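You operate a simulated robot arm through the tools that you are given. There is no shell and no other tool.

Carry out the task below with a simulated robot arm. There is one attempt and no reset: what you move stays moved.

## Task
Foam the milk in the small steel jug with the steam wand.
Fine: Wand down in the milk before the steam goes on; steam shut before the wand goes up again. Then switch the machine off. Set down upright: small steel jug. Where these are worked on the way, their far stop is far enough and under half their travel is too little: steam wand.

The check looks at the end state, three seconds after you hand in, the way a careful person would. Anything else that was tipped, shoved, dropped, spilled or broken makes it a failure.

## Robot
A 6-joint arm with a two-finger parallel gripper, fixed in place. Base frame: the origin is at the foot of the arm, x ahead of it, y to its left, z up. Readings come in mm, degrees, newtons and seconds.
With the tool pointing down near the work surface it reaches from about 380 to 840 mm from the base axis. Its first joint turns from -115.0 to 115.0 degrees. Payload 4.2 kg.
The tool frame sits at the grasp point between the pads (the TCP): z along the fingers, y along the line on which they close. The tips reach 23 mm beyond it. Largest opening 94 mm; finger width 38, thickness 10; the body of the gripper, 54 by 96 mm, starts 39 mm behind the TCP.
Orientation is told as [roll, pitch, yaw] about the base's x, y, z axes, in that order, counted from this pose: with the fingers straight down and closing along the base's y, the tool's x points along the base's -x, its y along +y and its z along -z.

## Interface
- The arm moves only by the tool apply_moves. Its argument "motion" is a list of rows, each an object (a shift or turn left out is 0, a gripper value left out holds the last) with "gripper": the closure, from 0 (fully open) to 1 (shut); "xyz": the shift along the tool's x, y, z in units of 250 mm (1.0 is 250 mm), a list of three; "dr": the turn, a rotation vector about the tool's x, y, z in units of 180 degrees (1.0 is 180 degrees), a list of three. In form: [{"gripper": gripper, "xyz": [dx, dy, dz], "dr": [rx, ry, rz]}, ...]. A call has 1 to 20 rows; each row is the pose to reach, as a shift and turn from the pose commanded when the call began, along the tool's axes at that moment. A call with a number of a shift or a turn outside -1 to 1 is refused whole. A row lasts 0.2 s, in which the tool goes at most 50 mm and 8.6 degrees; a call with a longer step from one row to the next is refused whole, and so is a gripper value outside its range. A pose out of reach is approached as far as the arm can. The call stops where the force on the tool passes 40 N (or 10 N more than at its start, if that is more) or the arm is blocked; 0.2 s more then pass. The fingers move at their own pace (about 108 mm/s each) and stop on an object; they squeeze with about 26 N. The grip force told is the motor's: it shows also when the fingers shut on nothing. Time passes only in rows, and 0.2 s behind the last, so rows that repeat a pose let the fingers close. It gives the time, the measured TCP pose, the force on the tool (base axes), the opening and the grip force at its end, in the units of the frame above (readings bear some noise), with the torque about the TCP (base axes, N m) and any sound that the robot's microphone picked up.
- Cameras (640 x 400 px; columns grow to the right, rows downward): "scene" is now at [242.2, 187.9, 1583]; the picture's right is [-0.07, -1.00, 0.00], its down [-0.43, 0.03, -0.90] and it looks along [0.90, -0.06, -0.43] (base axes); focal length 214 px, centre (320, 200). "wrist" rides on the gripper at [86, 16, -75] in the tool frame; the picture's right is [-0.18, 0.98, 0.00], its down [-0.58, -0.11, -0.81] and it looks along [-0.79, -0.15, 0.59] (tool axes); focal length 243 px, centre (320, 200). There is no depth. A picture from a camera that has moved, and an enlarged one, comes with that camera's place and axes in the base frame and with its lens.
- snapshot(camera): a new picture of that camera. No time passes.
- move_column(by): slides the trunk up (or, below 0, down) by that many mm; the arm and the scene camera ride with it, the base frame stays. It gives what a move gives, with no picture.
- pan_tilt(pan, tilt): turns the head with the scene camera to pan (to the left, within 80 degrees either way) and tilt (down, from -29 to 69), counted from straight ahead of the robot. It gives what a move gives.
- inspect(camera, box): a new picture of the part [left, top, right, bottom] of that camera's present view, enlarged. No time passes.
- close_job(): hands the job in; it is judged then, once.

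Places have to be worked out from the pictures, the camera data and where the tool is seen. Open the gripper and draw the arm clear of the work before you hand the job in, unless the task says otherwise.

The tools are called after "Call:" as a command line: name --argument value ..., lists and objects as JSON in quotes. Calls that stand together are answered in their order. apply_moves: Moves the arm, as the interface text tells. Its arguments: {"type":"object","properties":{"motion":{"type":"array","items":{"type":"object","properties":{"gripper":{"type":"number"},"xyz":{"type":"array","items":{"type":"number"}},"dr":{"type":"array","items":{"type":"number"}}}}}},"required":["motion"]} The other tools are called the same way: move_column (by) slides the trunk up or down; pan_tilt (pan, tilt) turns the head that bears the scene camera; snapshot (camera) takes a picture; inspect (camera, box) takes an enlarged picture of a part of a camera's view; close_job () hands the job in.

At the start:

```text
clock: 0.0
ee_pos: [425.1, 121.9, 1540.4]
tool_rot: [0.0, 0.0, 0.0]
force: [0.0, 0.2, 0.0]
ft_torque: [-0.03, -0.04, -0.01]
gripper_width: 94.0
grasp_force: 0.0
trunk travel left (down, up): [-924.0, 66.0]
head pan, tilt: [-3.8, 25.8]
```

scene: 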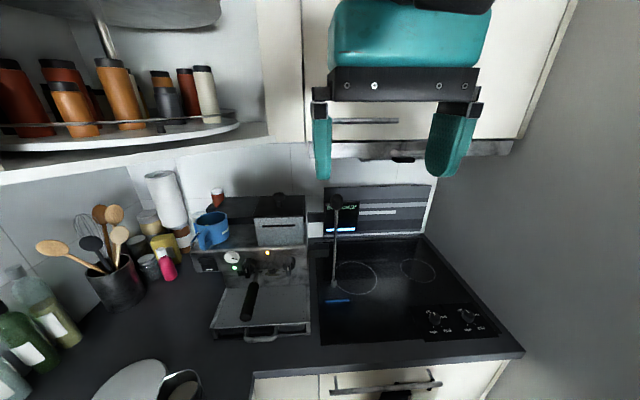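
wrist: 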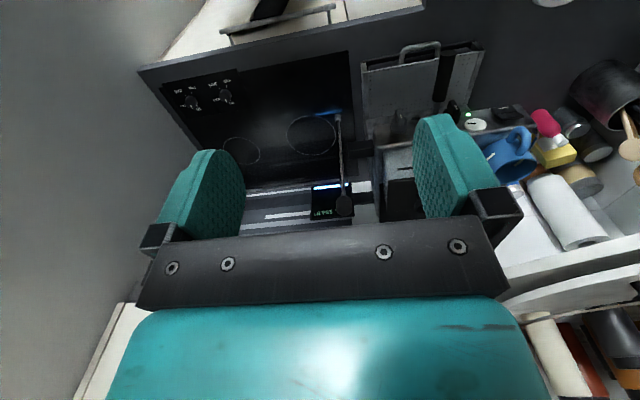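

The scene shows an espresso machine at the centre with a jug somewhere. I'll look closer at the machine and at the lower-left area before moving.

Call:
inspect --camera "scene" --box '[180, 180, 360, 350]'

Call:
inspect --camera "scene" --box '[60, 300, 280, 400]'

Call:
inspect --camera "wrist" --box '[280, 30, 480, 220]'

```text
2.35 times, centred on (270, 265) of scene
camera zoom: at [242.2, 187.9, 1583.0], right [-0.07, -1.0, 0.0], down [-0.43, 0.03, -0.9], along [0.9, -0.06, -0.43], focal length 505 px, centre (438, 47)
```

zoom: 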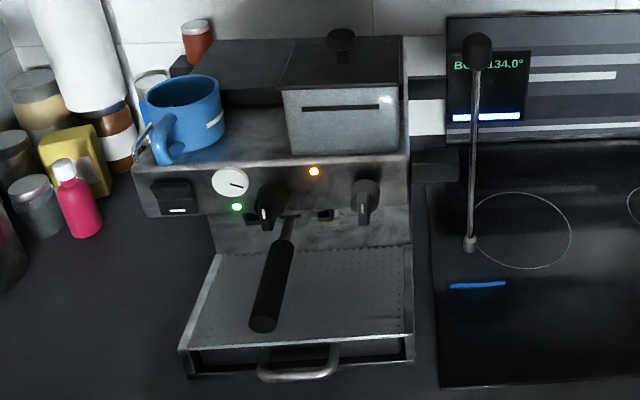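

```text
2.91 times, centred on (170, 350) of scene
camera zoom: at [242.2, 187.9, 1583.0], right [-0.07, -1.0, 0.0], down [-0.43, 0.03, -0.9], along [0.9, -0.06, -0.43], focal length 624 px, centre (756, -236)
```

zoom: 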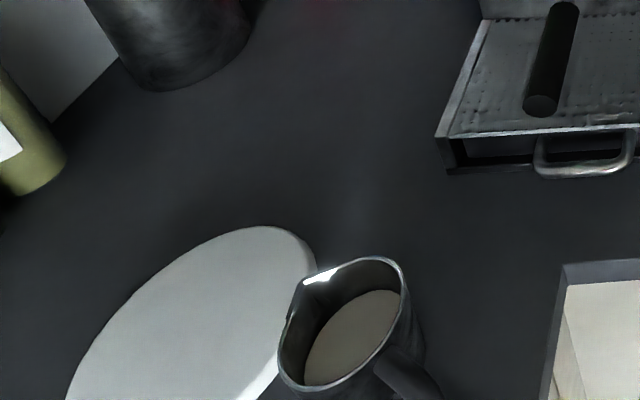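

```text
2.11 times, centred on (380, 125) of wrist
camera zoom: at [338.4, 136.9, 1614.7], right [0.18, 0.98, 0.0], down [0.58, -0.11, 0.81], along [0.79, -0.15, -0.59], focal length 511 px, centre (194, 358)
```

zoom: 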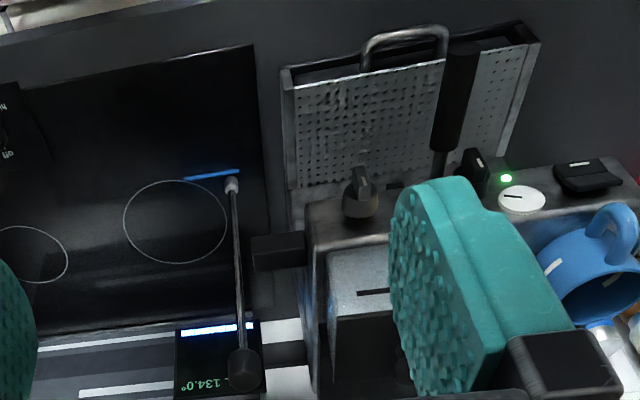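

The jug with milk stands at the bottom edge next to a white disc, the steam wand is a thin rod at the right of the machine. I tilt the head down and left to see the jug fully.

Call:
pan_tilt --pan 10 --tilt 55

Call:
snapshot --camera "scene"

```text
clock: 0.9
ee_pos: [424.9, 121.4, 1540.3]
tool_rot: [0.0, 0.1, 0.0]
force: [0.1, 0.8, 0.1]
ft_torque: [-0.01, 0.0, -0.03]
gripper_width: 94.2
grasp_force: 0.0
trunk travel left (down, up): [-924.0, 66.0]
head pan, tilt: [10.0, 55.0]
```

```text
taken
camera scene: at [221.6, 206.5, 1540.3], right [0.17, -0.98, 0.0], down [-0.81, -0.14, -0.57], along [0.57, 0.1, -0.82], focal length 214 px, centre (320, 200)
```

scene: 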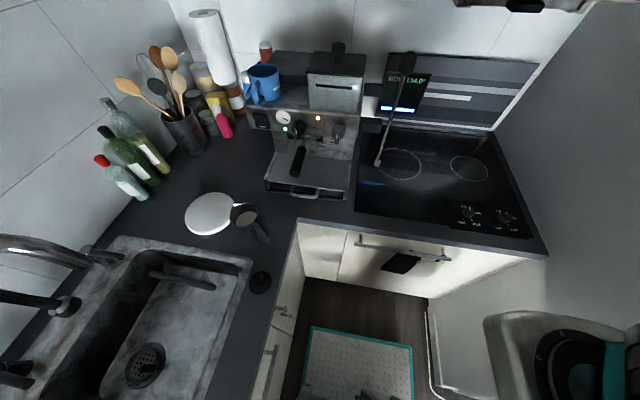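

The counter lies far below; the jug sits by the white disc near the sink corner. I zoom in on jug, machine and wand from here.

Call:
inspect --camera "scene" --box '[170, 170, 300, 260]'

Call:
inspect --camera "scene" --box '[240, 30, 440, 210]'

```text
4.44 times, centred on (235, 215) of scene
camera zoom: at [221.6, 206.5, 1540.3], right [0.17, -0.98, 0.0], down [-0.81, -0.14, -0.57], along [0.57, 0.1, -0.82], focal length 953 px, centre (698, 133)
```

zoom: 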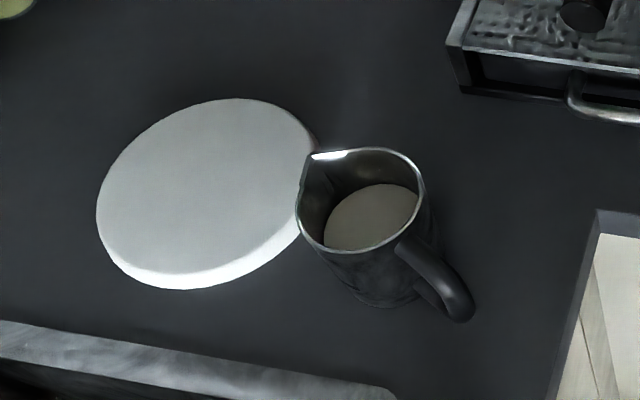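

```text
2.22 times, centred on (340, 120) of scene
camera zoom: at [221.6, 206.5, 1540.3], right [0.17, -0.98, 0.0], down [-0.81, -0.14, -0.57], along [0.57, 0.1, -0.82], focal length 477 px, centre (276, 378)
```

zoom: 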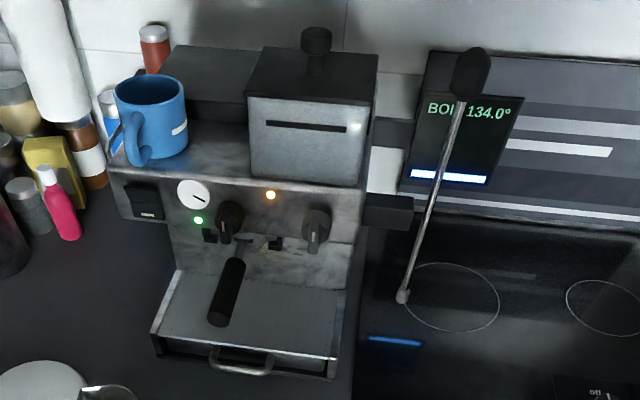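

I need parallax and a lower viewpoint, so I lower the trunk by 300 mm (nothing is below the arm at this reach until the counter) and re-aim the head at the machine.

Call:
move_column --by -300

Call:
snapshot --camera "scene"

Call:
snapshot --camera "wrist"

```text
clock: 3.9
ee_pos: [423.6, 121.0, 1241.0]
tool_rot: [0.0, 0.1, -0.1]
force: [0.0, -0.3, -0.2]
ft_torque: [0.0, 0.03, 0.01]
gripper_width: 94.1
grasp_force: 0.0
trunk travel left (down, up): [-624.0, 366.0]
head pan, tilt: [10.0, 55.0]
```

```text
taken
camera scene: at [221.5, 206.5, 1240.3], right [0.17, -0.98, 0.0], down [-0.81, -0.14, -0.57], along [0.56, 0.1, -0.82], focal length 214 px, centre (320, 200)
```

scene: 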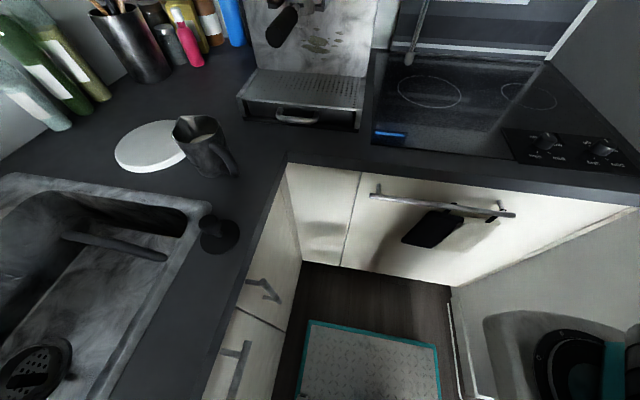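

```text
taken
camera wrist: at [338.4, 136.9, 1314.7], right [0.18, 0.98, 0.0], down [0.58, -0.11, 0.81], along [0.79, -0.15, -0.59], focal length 243 px, centre (320, 200)
```

wrist: 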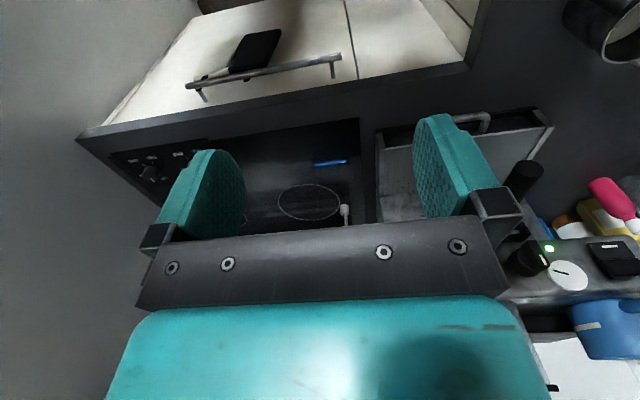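

Zooming in again to triangulate the jug and machine from this height, with a second aim for the machine front.

Call:
inspect --camera "scene" --box '[110, 90, 270, 200]'

Call:
pan_tilt --pan -10 --tilt 20

Call:
snapshot --camera "scene"

Call:
inspect --camera "scene" --box '[160, 120, 400, 320]'

```text
3.64 times, centred on (190, 145) of scene
camera zoom: at [221.5, 206.5, 1240.3], right [0.17, -0.98, 0.0], down [-0.81, -0.14, -0.57], along [0.56, 0.1, -0.82], focal length 780 px, centre (793, 400)
```

zoom: 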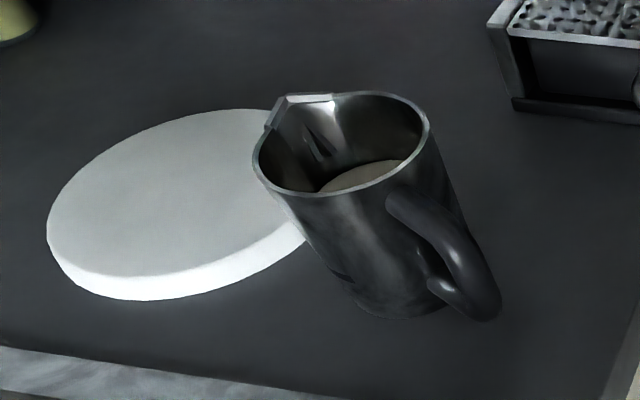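

```text
clock: 5.0
ee_pos: [424.9, 122.0, 1241.1]
tool_rot: [0.0, 0.0, 0.0]
force: [0.1, 0.3, 0.2]
ft_torque: [0.01, 0.02, 0.0]
gripper_width: 94.1
grasp_force: 0.0
trunk travel left (down, up): [-624.0, 366.0]
head pan, tilt: [-10.0, 20.0]
```

```text
taken
camera scene: at [242.2, 177.9, 1292.3], right [-0.17, -0.98, 0.0], down [-0.34, 0.06, -0.94], along [0.93, -0.16, -0.34], focal length 214 px, centre (320, 200)
```

scene: 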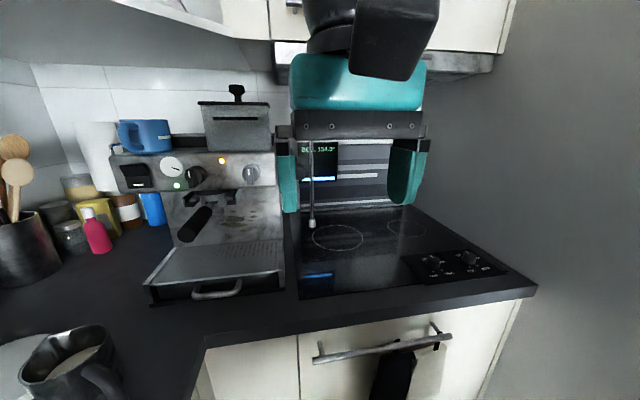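

```text
2.00 times, centred on (280, 220) of scene
camera zoom: at [242.2, 177.9, 1292.3], right [-0.17, -0.98, 0.0], down [-0.34, 0.06, -0.94], along [0.93, -0.16, -0.34], focal length 429 px, centre (400, 160)
```

zoom: 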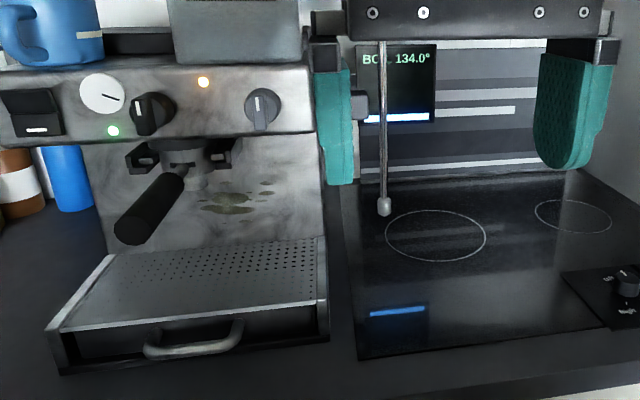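

Triangulating from the views: jug rim ≈ (511, 483, 994), counter ≈ z 900, wand tip ≈ (734, 114, 1050) with its black ball top ≈ z 1330, steam knob ≈ (665, 238, 1202), power rocker ≈ (680, 440, 1200). I move the gripper left toward the jug while turning it about 62° so its camera faces the jug's handle side; this also clears the scene view of the wand.

Call:
apply_moves --motion '[{"gripper": 0, "xyz": [0, 0.12, 0], "dr": [0, 0, -0.0432]}, {"xyz": [0, 0.24, 0], "dr": [0, 0, -0.0864]}, {"xyz": [-0.02, 0.36, 0], "dr": [0, 0, -0.1296]}, {"xyz": [-0.03, 0.48, 0], "dr": [0, 0, -0.1728]}, {"xyz": [-0.04, 0.6, 0], "dr": [0, 0, -0.216]}, {"xyz": [-0.05, 0.72, 0], "dr": [0, 0, -0.2592]}, {"xyz": [-0.06, 0.84, 0], "dr": [0, 0, -0.3024]}, {"xyz": [-0.07, 0.97, 0], "dr": [0, 0, -0.3456]}]'

Call:
snapshot --camera "scene"

Call:
inspect --camera "scene" --box '[230, 60, 390, 250]'

Call:
snapshot --camera "wrist"

```text
clock: 6.8
ee_pos: [442.2, 363.9, 1241.1]
tool_rot: [0.0, 0.1, 62.3]
force: [-0.4, -1.4, 0.7]
ft_torque: [0.01, -0.01, 0.05]
gripper_width: 93.8
grasp_force: 0.2
trunk travel left (down, up): [-624.0, 366.0]
head pan, tilt: [-10.0, 20.0]
```

```text
taken
camera scene: at [242.1, 177.4, 1292.4], right [-0.17, -0.98, 0.0], down [-0.34, 0.06, -0.94], along [0.93, -0.16, -0.34], focal length 214 px, centre (320, 200)
```

scene: 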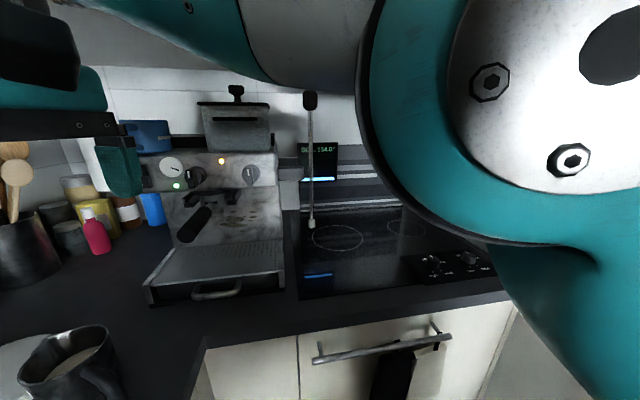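

```text
2.11 times, centred on (310, 155) of scene
camera zoom: at [242.1, 177.4, 1292.4], right [-0.17, -0.98, 0.0], down [-0.34, 0.06, -0.94], along [0.93, -0.16, -0.34], focal length 452 px, centre (341, 295)
```

zoom: 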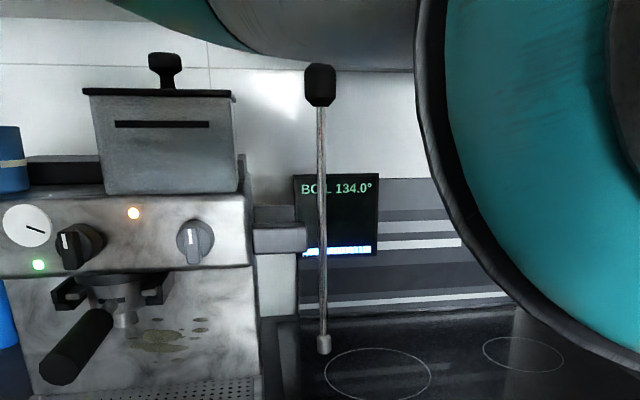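

```text
taken
camera wrist: at [387.9, 293.7, 1315.4], right [-0.79, 0.62, 0.0], down [0.37, 0.46, 0.81], along [0.5, 0.63, -0.59], focal length 243 px, centre (320, 200)
```

wrist: 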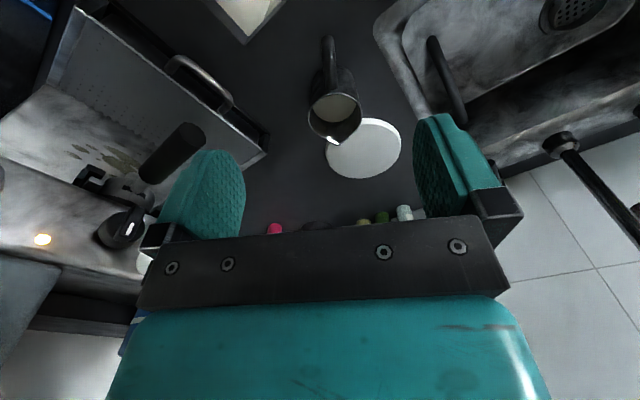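

The wand is a vertical slide rod with a black grip on top, next to the machine. Now I zoom the wrist view to get the jug's handle direction accurately.

Call:
inspect --camera "wrist" --box '[260, 20, 420, 190]'

Call:
pan_tilt --pan 25 --tilt 40

Call:
snapshot --camera "scene"

```text
2.35 times, centred on (340, 105) of wrist
camera zoom: at [387.9, 293.7, 1315.4], right [-0.79, 0.62, 0.0], down [0.37, 0.46, 0.81], along [0.5, 0.63, -0.59], focal length 571 px, centre (273, 424)
```

zoom: 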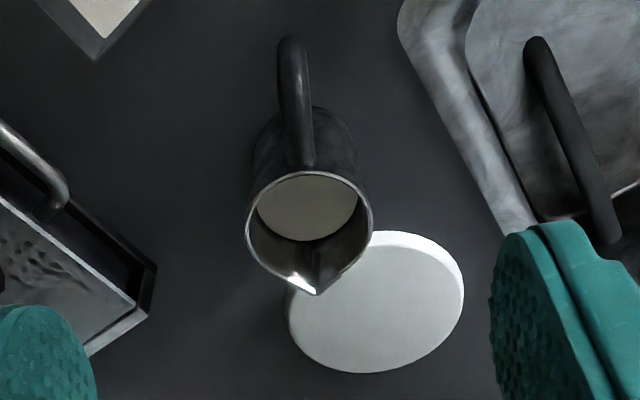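

```text
clock: 7.8
ee_pos: [441.3, 364.4, 1241.3]
tool_rot: [0.0, 0.0, 62.1]
force: [0.0, -0.1, -1.9]
ft_torque: [-0.01, -0.01, -0.01]
gripper_width: 94.1
grasp_force: 0.1
trunk travel left (down, up): [-624.0, 366.0]
head pan, tilt: [25.0, 40.0]
```

```text
taken
camera scene: at [227.6, 230.0, 1261.0], right [0.42, -0.91, 0.0], down [-0.58, -0.27, -0.77], along [0.69, 0.32, -0.64], focal length 214 px, centre (320, 200)
```

scene: 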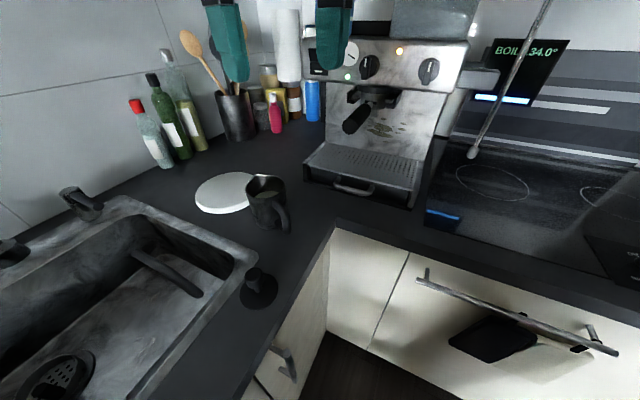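

Handle azimuth comes out ≈ 241°, which matches the current yaw; the jug rim centre ≈ (506, 481) and its handle ~19 mm wide. I zoom on the jug profile in the scene camera.

Call:
inspect --camera "scene" --box '[220, 155, 320, 245]'

Call:
inspect --camera "scene" --box '[290, 20, 500, 200]'

```text
4.44 times, centred on (270, 200) of scene
camera zoom: at [227.6, 230.0, 1261.0], right [0.42, -0.91, 0.0], down [-0.58, -0.27, -0.77], along [0.69, 0.32, -0.64], focal length 953 px, centre (542, 200)
```

zoom: 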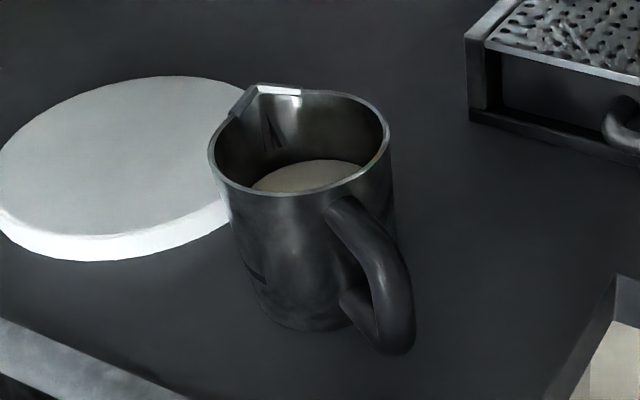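

```text
2.22 times, centred on (395, 110) of scene
camera zoom: at [227.6, 230.0, 1261.0], right [0.42, -0.91, 0.0], down [-0.58, -0.27, -0.77], along [0.69, 0.32, -0.64], focal length 477 px, centre (153, 400)
```

zoom: 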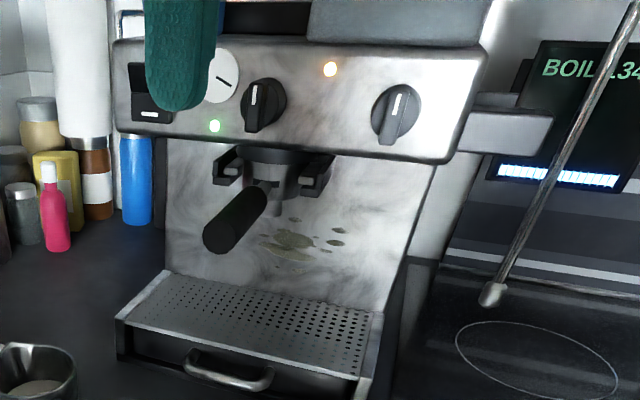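

Plan: grip the jug by its handle, tool tilted 30° leaning away from the jug (so the arm stays clear of the wand later). First go to a pre-grasp point about 100 mm back along that axis, near (447, 375, 1037).

Call:
apply_moves --motion '[{"gripper": 0, "xyz": [0, 0, 0.1], "dr": [0, -0.0417, 0]}, {"xyz": [-0.01, 0, 0.2], "dr": [0, -0.0834, 0]}, {"xyz": [-0.02, 0, 0.3], "dr": [0, -0.125, 0]}, {"xyz": [-0.03, 0, 0.4], "dr": [0, -0.1667, 0]}, {"xyz": [-0.047, 0, 0.5], "dr": [0, -0.1667, 0]}, {"xyz": [-0.047, 0, 0.6], "dr": [0, -0.1667, 0]}, {"xyz": [-0.047, 0, 0.7], "dr": [0, -0.1667, 0]}, {"xyz": [-0.047, 0, 0.818], "dr": [0, -0.1667, 0]}]'

Call:
snapshot --camera "scene"

Call:
snapshot --camera "wrist"

```text
clock: 9.6
ee_pos: [448.0, 374.6, 1035.8]
tool_rot: [0.0, -30.0, 62.1]
force: [0.1, 0.3, 0.3]
ft_torque: [0.02, 0.01, -0.01]
gripper_width: 94.0
grasp_force: 0.0
trunk travel left (down, up): [-624.0, 366.0]
head pan, tilt: [25.0, 40.0]
```

```text
taken
camera scene: at [227.4, 229.9, 1261.0], right [0.42, -0.91, 0.0], down [-0.58, -0.27, -0.77], along [0.69, 0.32, -0.64], focal length 214 px, centre (320, 200)
```

scene: 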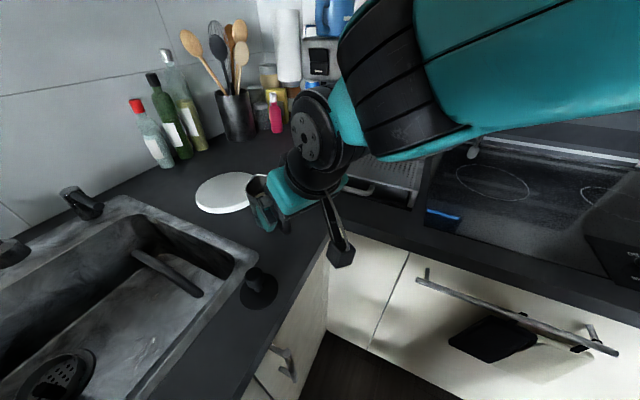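

```text
taken
camera wrist: at [381.8, 281.6, 1056.1], right [-0.8, 0.6, 0.09], down [0.14, 0.04, 0.99], along [0.59, 0.8, -0.12], focal length 243 px, centre (320, 200)
```

wrist: 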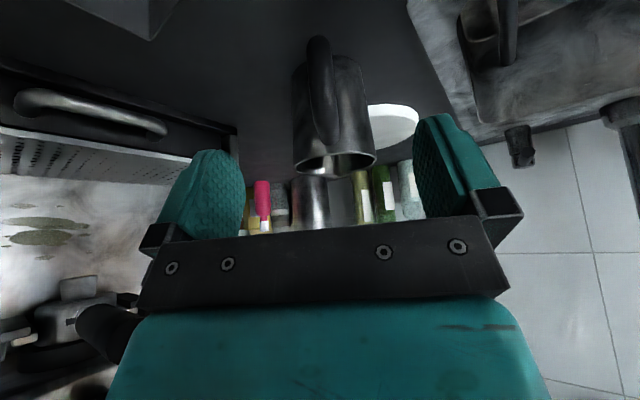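

Pre-grasp reached; the handle is seen centred between the fingers. I zoom to check alignment.

Call:
inspect --camera "wrist" --box '[240, 20, 440, 200]'

```text
2.22 times, centred on (340, 110) of wrist
camera zoom: at [381.8, 281.6, 1056.1], right [-0.8, 0.6, 0.09], down [0.14, 0.04, 0.99], along [0.59, 0.8, -0.12], focal length 539 px, centre (276, 400)
```

zoom: 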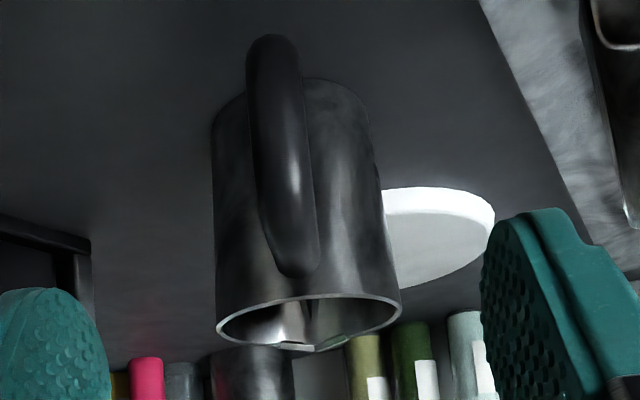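

Handle is laterally aligned within ~1 mm with the tool. I advance 100 mm along the tool axis, keeping the fingers open.

Call:
apply_moves --motion '[{"gripper": 0, "xyz": [0, 0, 0.1]}, {"xyz": [0, 0, 0.2]}, {"xyz": [0, 0, 0.3]}, {"xyz": [0, 0, 0.35]}, {"xyz": [0, 0, 0.4]}]'

Call:
snapshot --camera "wrist"

Call:
inspect --camera "scene" --box '[200, 130, 360, 260]'

```text
clock: 10.8
ee_pos: [470.8, 418.8, 948.9]
tool_rot: [0.1, -30.0, 62.2]
force: [-0.4, -1.9, 3.8]
ft_torque: [-0.01, 0.01, 0.01]
gripper_width: 94.0
grasp_force: 0.1
trunk travel left (down, up): [-624.0, 366.0]
head pan, tilt: [25.0, 40.0]
```

```text
taken
camera wrist: at [404.9, 326.4, 970.3], right [-0.79, 0.6, 0.09], down [0.14, 0.04, 0.99], along [0.59, 0.8, -0.11], focal length 243 px, centre (320, 200)
```

wrist: 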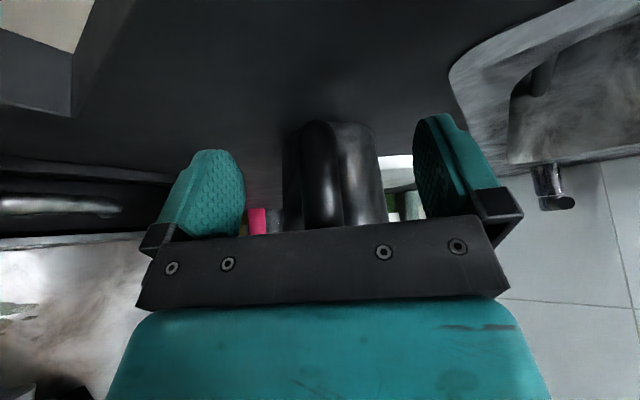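

```text
3.08 times, centred on (280, 195) of scene
camera zoom: at [227.5, 229.8, 1261.1], right [0.42, -0.91, 0.0], down [-0.58, -0.27, -0.77], along [0.69, 0.32, -0.64], focal length 660 px, centre (443, 215)
```

zoom: 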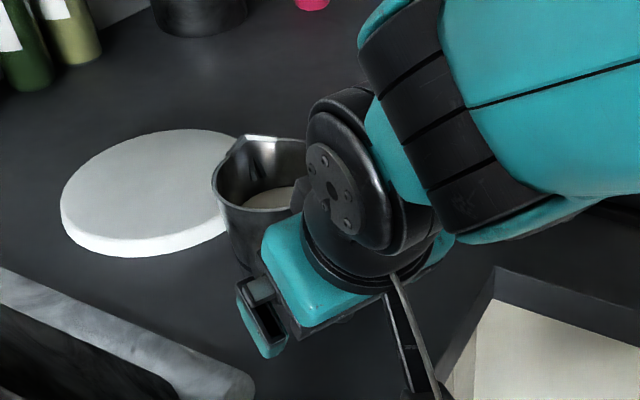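

In place with no contact; handle sits between the pads. I close the gripper and let it settle.

Call:
apply_moves --motion '[{"gripper": 1}, {"gripper": 1}, {"gripper": 1}, {"gripper": 1}]'

Call:
inspect --camera "scene" --box '[200, 130, 360, 260]'

Call:
snapshot --camera "wrist"

```text
clock: 11.8
ee_pos: [469.9, 419.3, 949.1]
tool_rot: [0.0, -30.1, 62.1]
force: [-0.3, -0.1, 4.0]
ft_torque: [0.13, -0.06, -0.03]
gripper_width: 17.7
grasp_force: 25.7
trunk travel left (down, up): [-624.0, 366.0]
head pan, tilt: [25.0, 40.0]
```

```text
3.08 times, centred on (280, 195) of scene
camera zoom: at [227.4, 229.9, 1261.0], right [0.42, -0.91, 0.0], down [-0.58, -0.27, -0.77], along [0.69, 0.32, -0.64], focal length 660 px, centre (443, 215)
```

zoom: 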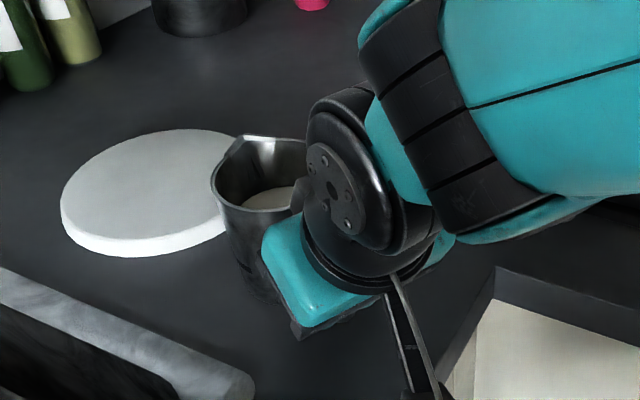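

```text
taken
camera wrist: at [404.8, 326.3, 970.3], right [-0.8, 0.6, 0.09], down [0.14, 0.04, 0.99], along [0.59, 0.8, -0.12], focal length 243 px, centre (320, 200)
```

wrist: 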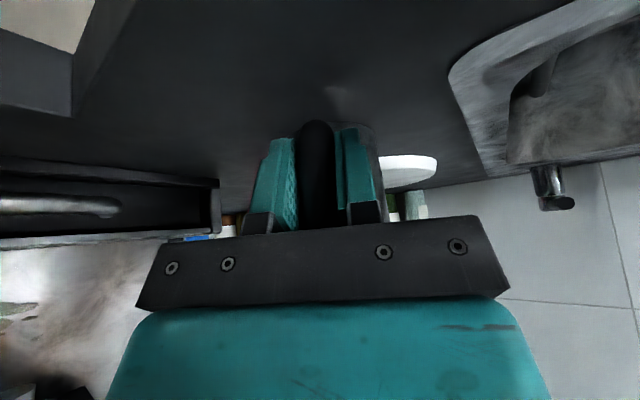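

Handle gripped at 17.7 mm with 26 N. Test lift of 8 mm straight up, to check that the jug does not rotate in the grip.

Call:
apply_moves --motion '[{"gripper": 1, "xyz": [-0.004, 0, -0.00693]}, {"xyz": [-0.008, 0, -0.01386]}, {"xyz": [-0.012, 0, -0.0208]}, {"xyz": [-0.016, 0, -0.0277]}, {"xyz": [-0.016, 0, -0.0277]}, {"xyz": [-0.016, 0, -0.0277]}]'

Call:
inspect --camera "scene" --box '[200, 130, 360, 260]'

Call:
snapshot --camera "wrist"

```text
clock: 13.2
ee_pos: [470.1, 419.0, 957.7]
tool_rot: [0.1, -30.0, 62.3]
force: [0.0, 0.2, -1.4]
ft_torque: [-0.12, 0.05, 0.0]
gripper_width: 18.0
grasp_force: 26.3
trunk travel left (down, up): [-624.0, 366.0]
head pan, tilt: [25.0, 40.0]
```

```text
3.08 times, centred on (280, 195) of scene
camera zoom: at [227.6, 230.0, 1260.9], right [0.42, -0.91, 0.0], down [-0.58, -0.27, -0.77], along [0.69, 0.32, -0.64], focal length 660 px, centre (443, 215)
```

zoom: 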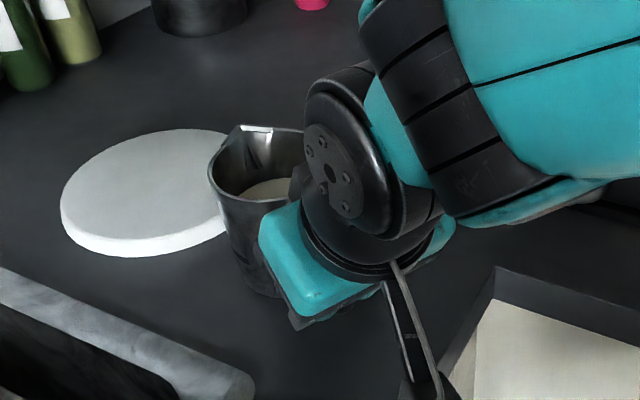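

```text
taken
camera wrist: at [405.0, 326.2, 978.7], right [-0.79, 0.6, 0.09], down [0.14, 0.04, 0.99], along [0.59, 0.8, -0.12], focal length 243 px, centre (320, 200)
```

wrist: 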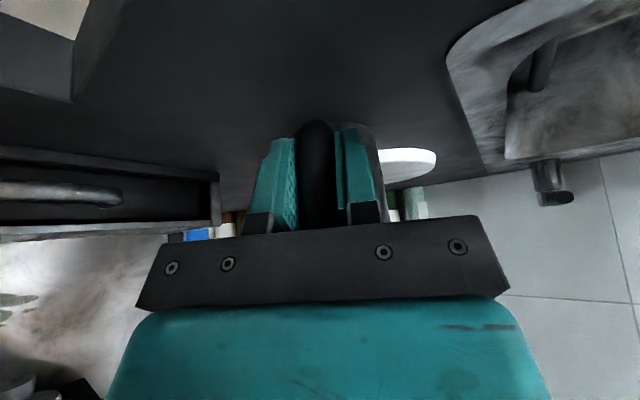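

Load is only about 1.5 N, and the jug rises level. I lift it another 50 mm and check from the scene camera.

Call:
apply_moves --motion '[{"gripper": 1, "xyz": [-0.02, 0, -0.0346]}, {"xyz": [-0.04, 0, -0.0693]}, {"xyz": [-0.06, 0, -0.1039]}, {"xyz": [-0.08, 0, -0.1386]}, {"xyz": [-0.1, 0, -0.1732]}, {"xyz": [-0.1, 0, -0.1732]}, {"xyz": [-0.1, 0, -0.1732]}]'

Call:
snapshot --camera "scene"

Call:
inspect --camera "scene" --box '[200, 100, 360, 230]'

```text
clock: 14.8
ee_pos: [469.4, 419.4, 1007.0]
tool_rot: [0.1, -30.1, 62.2]
force: [0.0, 0.4, -1.6]
ft_torque: [-0.08, 0.01, 0.01]
gripper_width: 17.9
grasp_force: 25.7
trunk travel left (down, up): [-624.0, 366.0]
head pan, tilt: [25.0, 40.0]
```

```text
taken
camera scene: at [227.6, 230.0, 1260.9], right [0.42, -0.91, 0.0], down [-0.58, -0.27, -0.77], along [0.69, 0.32, -0.64], focal length 214 px, centre (320, 200)
```

scene: 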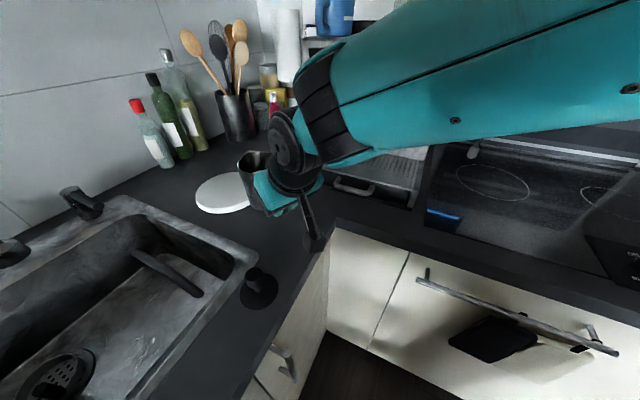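

```text
3.08 times, centred on (280, 165) of scene
camera zoom: at [227.6, 230.0, 1260.9], right [0.42, -0.91, 0.0], down [-0.58, -0.27, -0.77], along [0.69, 0.32, -0.64], focal length 660 px, centre (443, 308)
```

zoom: 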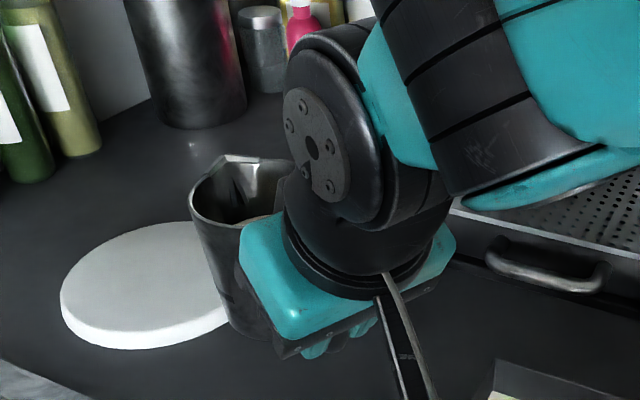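

The jug hangs level. To avoid the drip tray corner I go first along −y in front of the machine, keeping the jug's orientation, then later forward under the wand. First half of the sideways carry, slowly.

Call:
apply_moves --motion '[{"gripper": 1, "xyz": [0.022, -0.018, -0.011]}, {"xyz": [0.065, -0.054, -0.032]}, {"xyz": [0.118, -0.099, -0.058]}, {"xyz": [0.183, -0.153, -0.09]}, {"xyz": [0.247, -0.207, -0.121]}, {"xyz": [0.312, -0.262, -0.153]}, {"xyz": [0.377, -0.316, -0.185]}, {"xyz": [0.441, -0.37, -0.216]}, {"xyz": [0.495, -0.415, -0.243]}, {"xyz": [0.538, -0.451, -0.264]}]'

Call:
pan_tilt --pan 5 --tilt 35

Call:
snapshot --camera "scene"

```text
clock: 17.0
ee_pos: [501.0, 234.2, 997.4]
tool_rot: [0.0, -30.0, 62.2]
force: [0.0, 0.1, -1.5]
ft_torque: [-0.07, 0.04, -0.01]
gripper_width: 17.6
grasp_force: 26.1
trunk travel left (down, up): [-624.0, 366.0]
head pan, tilt: [25.0, 40.0]
```

```text
clock: 17.8
ee_pos: [499.2, 233.6, 997.1]
tool_rot: [0.1, -30.0, 62.2]
force: [0.0, 0.5, -2.2]
ft_torque: [-0.12, 0.05, -0.02]
gripper_width: 17.8
grasp_force: 25.7
trunk travel left (down, up): [-624.0, 366.0]
head pan, tilt: [5.0, 35.0]
```

```text
taken
camera scene: at [238.3, 201.8, 1268.4], right [0.09, -1.0, 0.0], down [-0.57, -0.05, -0.82], along [0.82, 0.07, -0.57], focal length 214 px, centre (320, 200)
```

scene: 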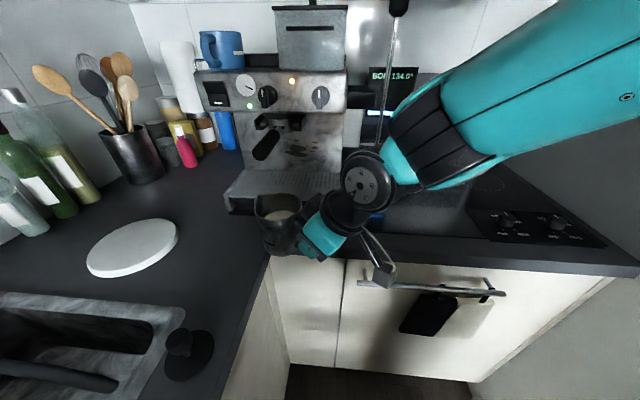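

The jug is level and in front of the tray. I continue right to y≈113 for the jug axis while turning it so the handle faces the robot more (azimuth ≈ 205°), which keeps the elbow away from the right wall.

Call:
apply_moves --motion '[{"gripper": 1, "xyz": [0.025, -0.013, -0.012], "dr": [0.0051, 0, 0.0089]}, {"xyz": [0.074, -0.04, -0.035], "dr": [0.0154, 0, 0.0267]}, {"xyz": [0.139, -0.074, -0.064], "dr": [0.0288, 0, 0.0498]}, {"xyz": [0.208, -0.111, -0.097], "dr": [0.0432, 0, 0.0748]}, {"xyz": [0.277, -0.148, -0.129], "dr": [0.0576, 0, 0.0997]}, {"xyz": [0.347, -0.185, -0.161], "dr": [0.072, 0, 0.1246]}, {"xyz": [0.411, -0.219, -0.191], "dr": [0.0853, 0, 0.1477]}, {"xyz": [0.46, -0.246, -0.214], "dr": [0.0956, 0, 0.1655]}, {"xyz": [0.495, -0.264, -0.23], "dr": [0.1028, 0, 0.178]}, {"xyz": [0.495, -0.264, -0.23], "dr": [0.1028, 0, 0.178]}]'

Call:
pan_tilt --pan -5 --tilt 30

Call:
snapshot --camera "scene"

Call:
snapshot --camera "wrist"

```text
clock: 20.0
ee_pos: [496.0, 84.1, 985.4]
tool_rot: [0.0, -29.9, 25.1]
force: [-0.5, 0.4, -2.1]
ft_torque: [-0.03, 0.12, 0.02]
gripper_width: 17.7
grasp_force: 26.1
trunk travel left (down, up): [-624.0, 366.0]
head pan, tilt: [5.0, 35.0]
```

```text
clock: 20.7
ee_pos: [496.8, 85.4, 986.2]
tool_rot: [0.0, -29.9, 25.1]
force: [0.0, -0.3, -2.5]
ft_torque: [-0.01, 0.07, 0.02]
gripper_width: 18.0
grasp_force: 26.1
trunk travel left (down, up): [-624.0, 366.0]
head pan, tilt: [-5.0, 30.0]
```

```text
taken
camera scene: at [240.6, 186.2, 1276.2], right [-0.09, -1.0, 0.0], down [-0.5, 0.04, -0.87], along [0.86, -0.08, -0.5], focal length 214 px, centre (320, 200)
```

scene: 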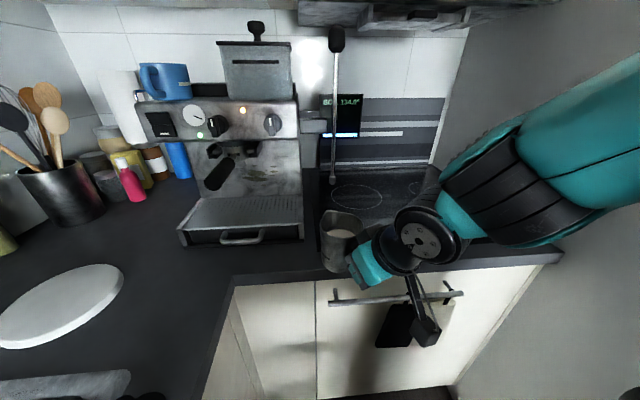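

```text
taken
camera wrist: at [389.0, 50.6, 1007.6], right [-0.27, 0.96, 0.09], down [0.14, -0.06, 0.99], along [0.95, 0.28, -0.12], focal length 243 px, centre (320, 200)
```

wrist: 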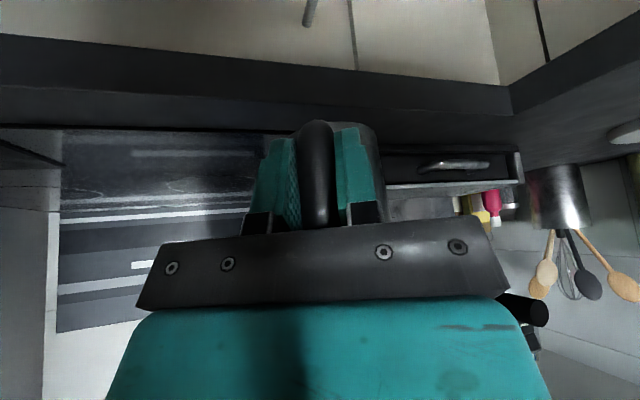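

Good unobstructed view of the wand now; I zoom to refine wand and hob geometry and check the jug's tilt.

Call:
inspect --camera "scene" --box '[270, 20, 430, 200]'

Call:
inspect --camera "scene" --box '[260, 150, 460, 300]'

```text
2.22 times, centred on (350, 110) of scene
camera zoom: at [240.6, 186.2, 1276.2], right [-0.09, -1.0, 0.0], down [-0.5, 0.04, -0.87], along [0.86, -0.08, -0.5], focal length 477 px, centre (253, 400)
```

zoom: 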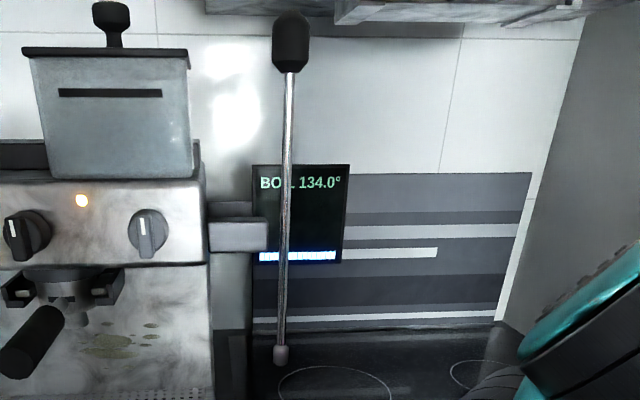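

```text
2.67 times, centred on (360, 225) of scene
camera zoom: at [240.6, 186.2, 1276.2], right [-0.09, -1.0, 0.0], down [-0.5, 0.04, -0.87], along [0.86, -0.08, -0.5], focal length 572 px, centre (213, 133)
```

zoom: 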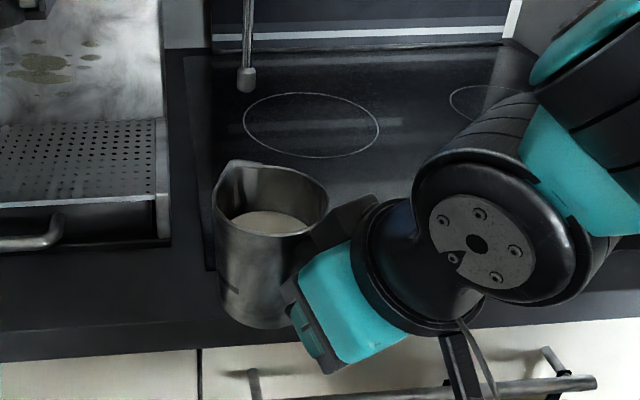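

Refined: wand tip at (735.5, 111.7, ~1045), rod vertical, black grip z ≈ 1317–1354; predicted and seen jug positions agree within ~2 mm. I now move the jug forward under the wand, with its base about 15–20 mm above the hob and rim ~30 mm below the tip.

Call:
apply_moves --motion '[{"gripper": 1, "xyz": [-0.025, -0.015, 0.019]}, {"xyz": [-0.076, -0.046, 0.056]}, {"xyz": [-0.141, -0.086, 0.104]}, {"xyz": [-0.212, -0.129, 0.157]}, {"xyz": [-0.283, -0.172, 0.209]}, {"xyz": [-0.354, -0.216, 0.261]}, {"xyz": [-0.419, -0.256, 0.31]}, {"xyz": [-0.47, -0.286, 0.347]}, {"xyz": [-0.505, -0.308, 0.373]}, {"xyz": [-0.505, -0.308, 0.373]}]'

Call:
snapshot --camera "scene"

Call:
inspect --camera "scene" --box '[260, 120, 440, 270]'

Call:
snapshot --camera "wrist"

```text
clock: 22.9
ee_pos: [669.0, 80.3, 968.4]
tool_rot: [0.0, -30.0, 25.2]
force: [-0.9, 0.1, -2.0]
ft_torque: [-0.06, 0.1, 0.01]
gripper_width: 17.7
grasp_force: 26.2
trunk travel left (down, up): [-624.0, 366.0]
head pan, tilt: [-5.0, 30.0]
```

```text
taken
camera scene: at [240.6, 186.1, 1276.3], right [-0.09, -1.0, 0.0], down [-0.5, 0.04, -0.87], along [0.86, -0.08, -0.5], focal length 214 px, centre (320, 200)
```

scene: 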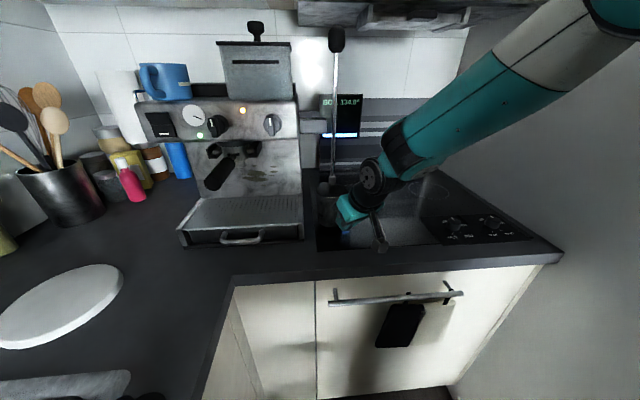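

```text
2.67 times, centred on (350, 195) of scene
camera zoom: at [240.6, 186.1, 1276.3], right [-0.09, -1.0, 0.0], down [-0.5, 0.04, -0.87], along [0.86, -0.08, -0.5], focal length 572 px, centre (240, 213)
```

zoom: 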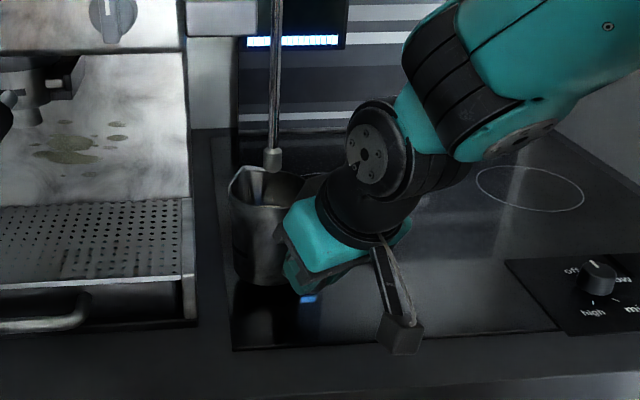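

```text
taken
camera wrist: at [561.6, 45.9, 989.9], right [-0.27, 0.96, 0.09], down [0.14, -0.06, 0.99], along [0.95, 0.28, -0.12], focal length 243 px, centre (320, 200)
```

wrist: 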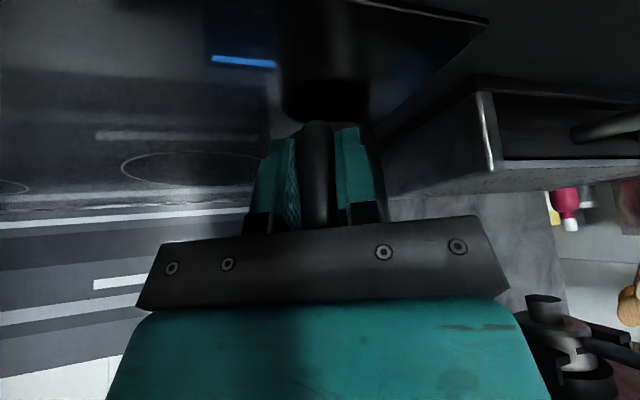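

Jug axis ≈ (734, 111), right under the wand, and level. I lower it 14 mm, then feel for the surface.

Call:
apply_moves --motion '[{"gripper": 1, "xyz": [0.007, 0, 0.0121]}, {"xyz": [0.014, 0, 0.0242]}, {"xyz": [0.021, 0, 0.0364]}, {"xyz": [0.028, 0, 0.0485]}, {"xyz": [0.028, 0, 0.0485]}]'

Call:
inspect --camera "scene" --box '[290, 150, 390, 240]'

```text
clock: 24.1
ee_pos: [668.3, 79.3, 955.0]
tool_rot: [0.0, -30.1, 25.2]
force: [-1.5, -0.3, 4.5]
ft_torque: [0.08, -0.09, 0.02]
gripper_width: 17.8
grasp_force: 26.0
trunk travel left (down, up): [-624.0, 366.0]
head pan, tilt: [-5.0, 30.0]
```

```text
4.44 times, centred on (340, 195) of scene
camera zoom: at [240.4, 186.1, 1276.4], right [-0.09, -1.0, 0.0], down [-0.5, 0.04, -0.87], along [0.86, -0.08, -0.5], focal length 953 px, centre (231, 222)
```

zoom: 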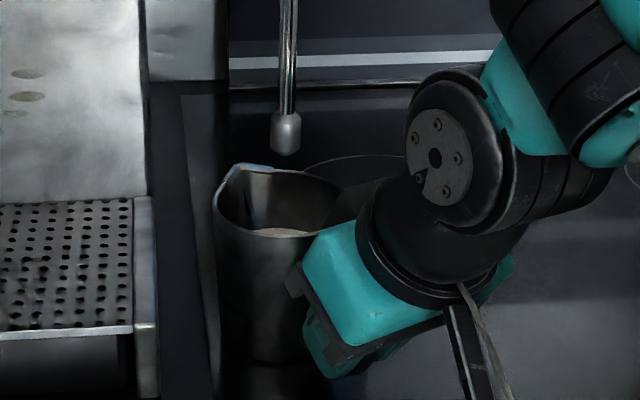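

Contact with the hob (+4.5 N, same as when it rested originally). I open the gripper fully, then draw back along the tool axis.

Call:
apply_moves --motion '[{"gripper": 0.3}, {"gripper": 0}, {"gripper": 0}, {"gripper": 0}]'

Call:
apply_moves --motion '[{"gripper": 0, "xyz": [0, 0, -0.05]}, {"xyz": [0, 0, -0.12]}, {"xyz": [0, 0, -0.22]}, {"xyz": [0, 0, -0.32]}, {"xyz": [0, 0, -0.42]}, {"xyz": [0, 0, -0.55]}, {"xyz": [0, 0, -0.68]}]'

Call:
snapshot --camera "scene"

Call:
inspect --camera "scene" --box '[280, 140, 400, 240]'

Call:
snapshot --camera "wrist"

```text
clock: 25.1
ee_pos: [670.0, 80.4, 953.1]
tool_rot: [-0.1, -29.9, 25.3]
force: [-0.8, -0.6, 2.8]
ft_torque: [-0.02, 0.0, -0.01]
gripper_width: 94.1
grasp_force: 0.0
trunk travel left (down, up): [-624.0, 366.0]
head pan, tilt: [-5.0, 30.0]
```

```text
clock: 26.7
ee_pos: [592.9, 44.6, 1100.9]
tool_rot: [0.0, -30.0, 25.2]
force: [-0.4, -0.6, 0.1]
ft_torque: [-0.01, 0.0, 0.0]
gripper_width: 93.9
grasp_force: 0.0
trunk travel left (down, up): [-624.0, 366.0]
head pan, tilt: [-5.0, 30.0]
```

```text
taken
camera scene: at [240.9, 186.2, 1276.2], right [-0.09, -1.0, 0.0], down [-0.5, 0.04, -0.87], along [0.86, -0.08, -0.5], focal length 214 px, centre (320, 200)
```

scene: 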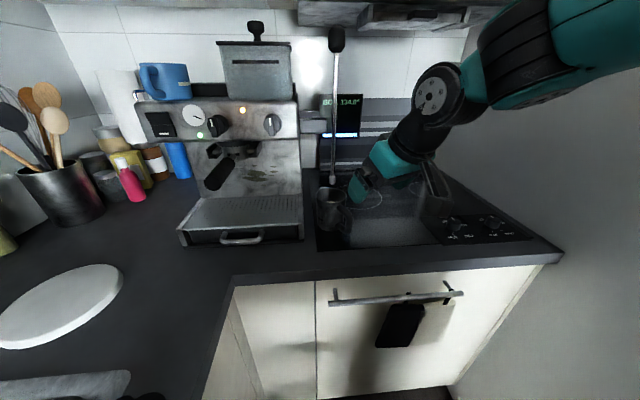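

```text
4.00 times, centred on (340, 190) of scene
camera zoom: at [240.9, 186.2, 1276.2], right [-0.09, -1.0, 0.0], down [-0.5, 0.04, -0.87], along [0.86, -0.08, -0.5], focal length 858 px, centre (240, 240)
```

zoom: 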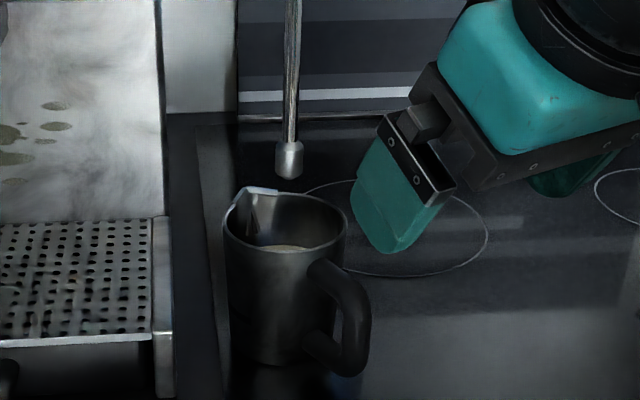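

```text
taken
camera wrist: at [486.2, 9.8, 1122.4], right [-0.27, 0.96, 0.09], down [0.14, -0.06, 0.99], along [0.95, 0.28, -0.12], focal length 243 px, centre (320, 200)
```

wrist: 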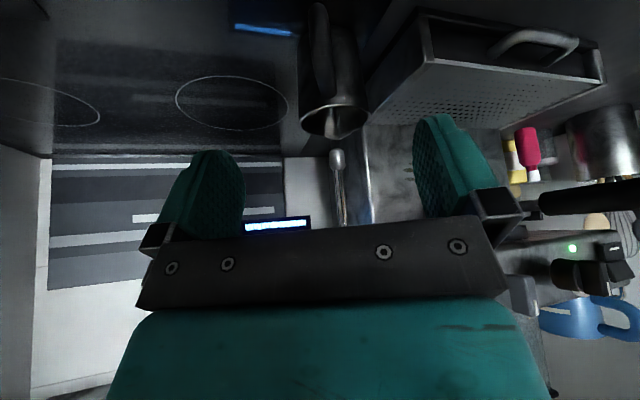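

The jug stands upright exactly below the wand tip. Before grabbing the wand's grip I look upward to check clearance from the hood.

Call:
pan_tilt --pan -10 --tilt -5

Call:
snapshot --camera "scene"

```text
clock: 27.7
ee_pos: [594.2, 44.1, 1101.7]
tool_rot: [0.0, -30.0, 25.2]
force: [0.6, 0.1, -0.3]
ft_torque: [0.0, 0.0, 0.0]
gripper_width: 94.0
grasp_force: 0.1
trunk travel left (down, up): [-624.0, 366.0]
head pan, tilt: [-10.0, -5.0]
```

```text
taken
camera scene: at [236.7, 178.8, 1332.3], right [-0.17, -0.98, 0.0], down [0.09, -0.01, -1.0], along [0.98, -0.17, 0.09], focal length 214 px, centre (320, 200)
```

scene: 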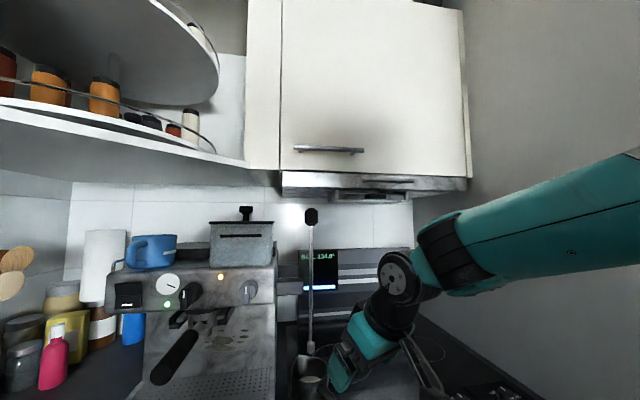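

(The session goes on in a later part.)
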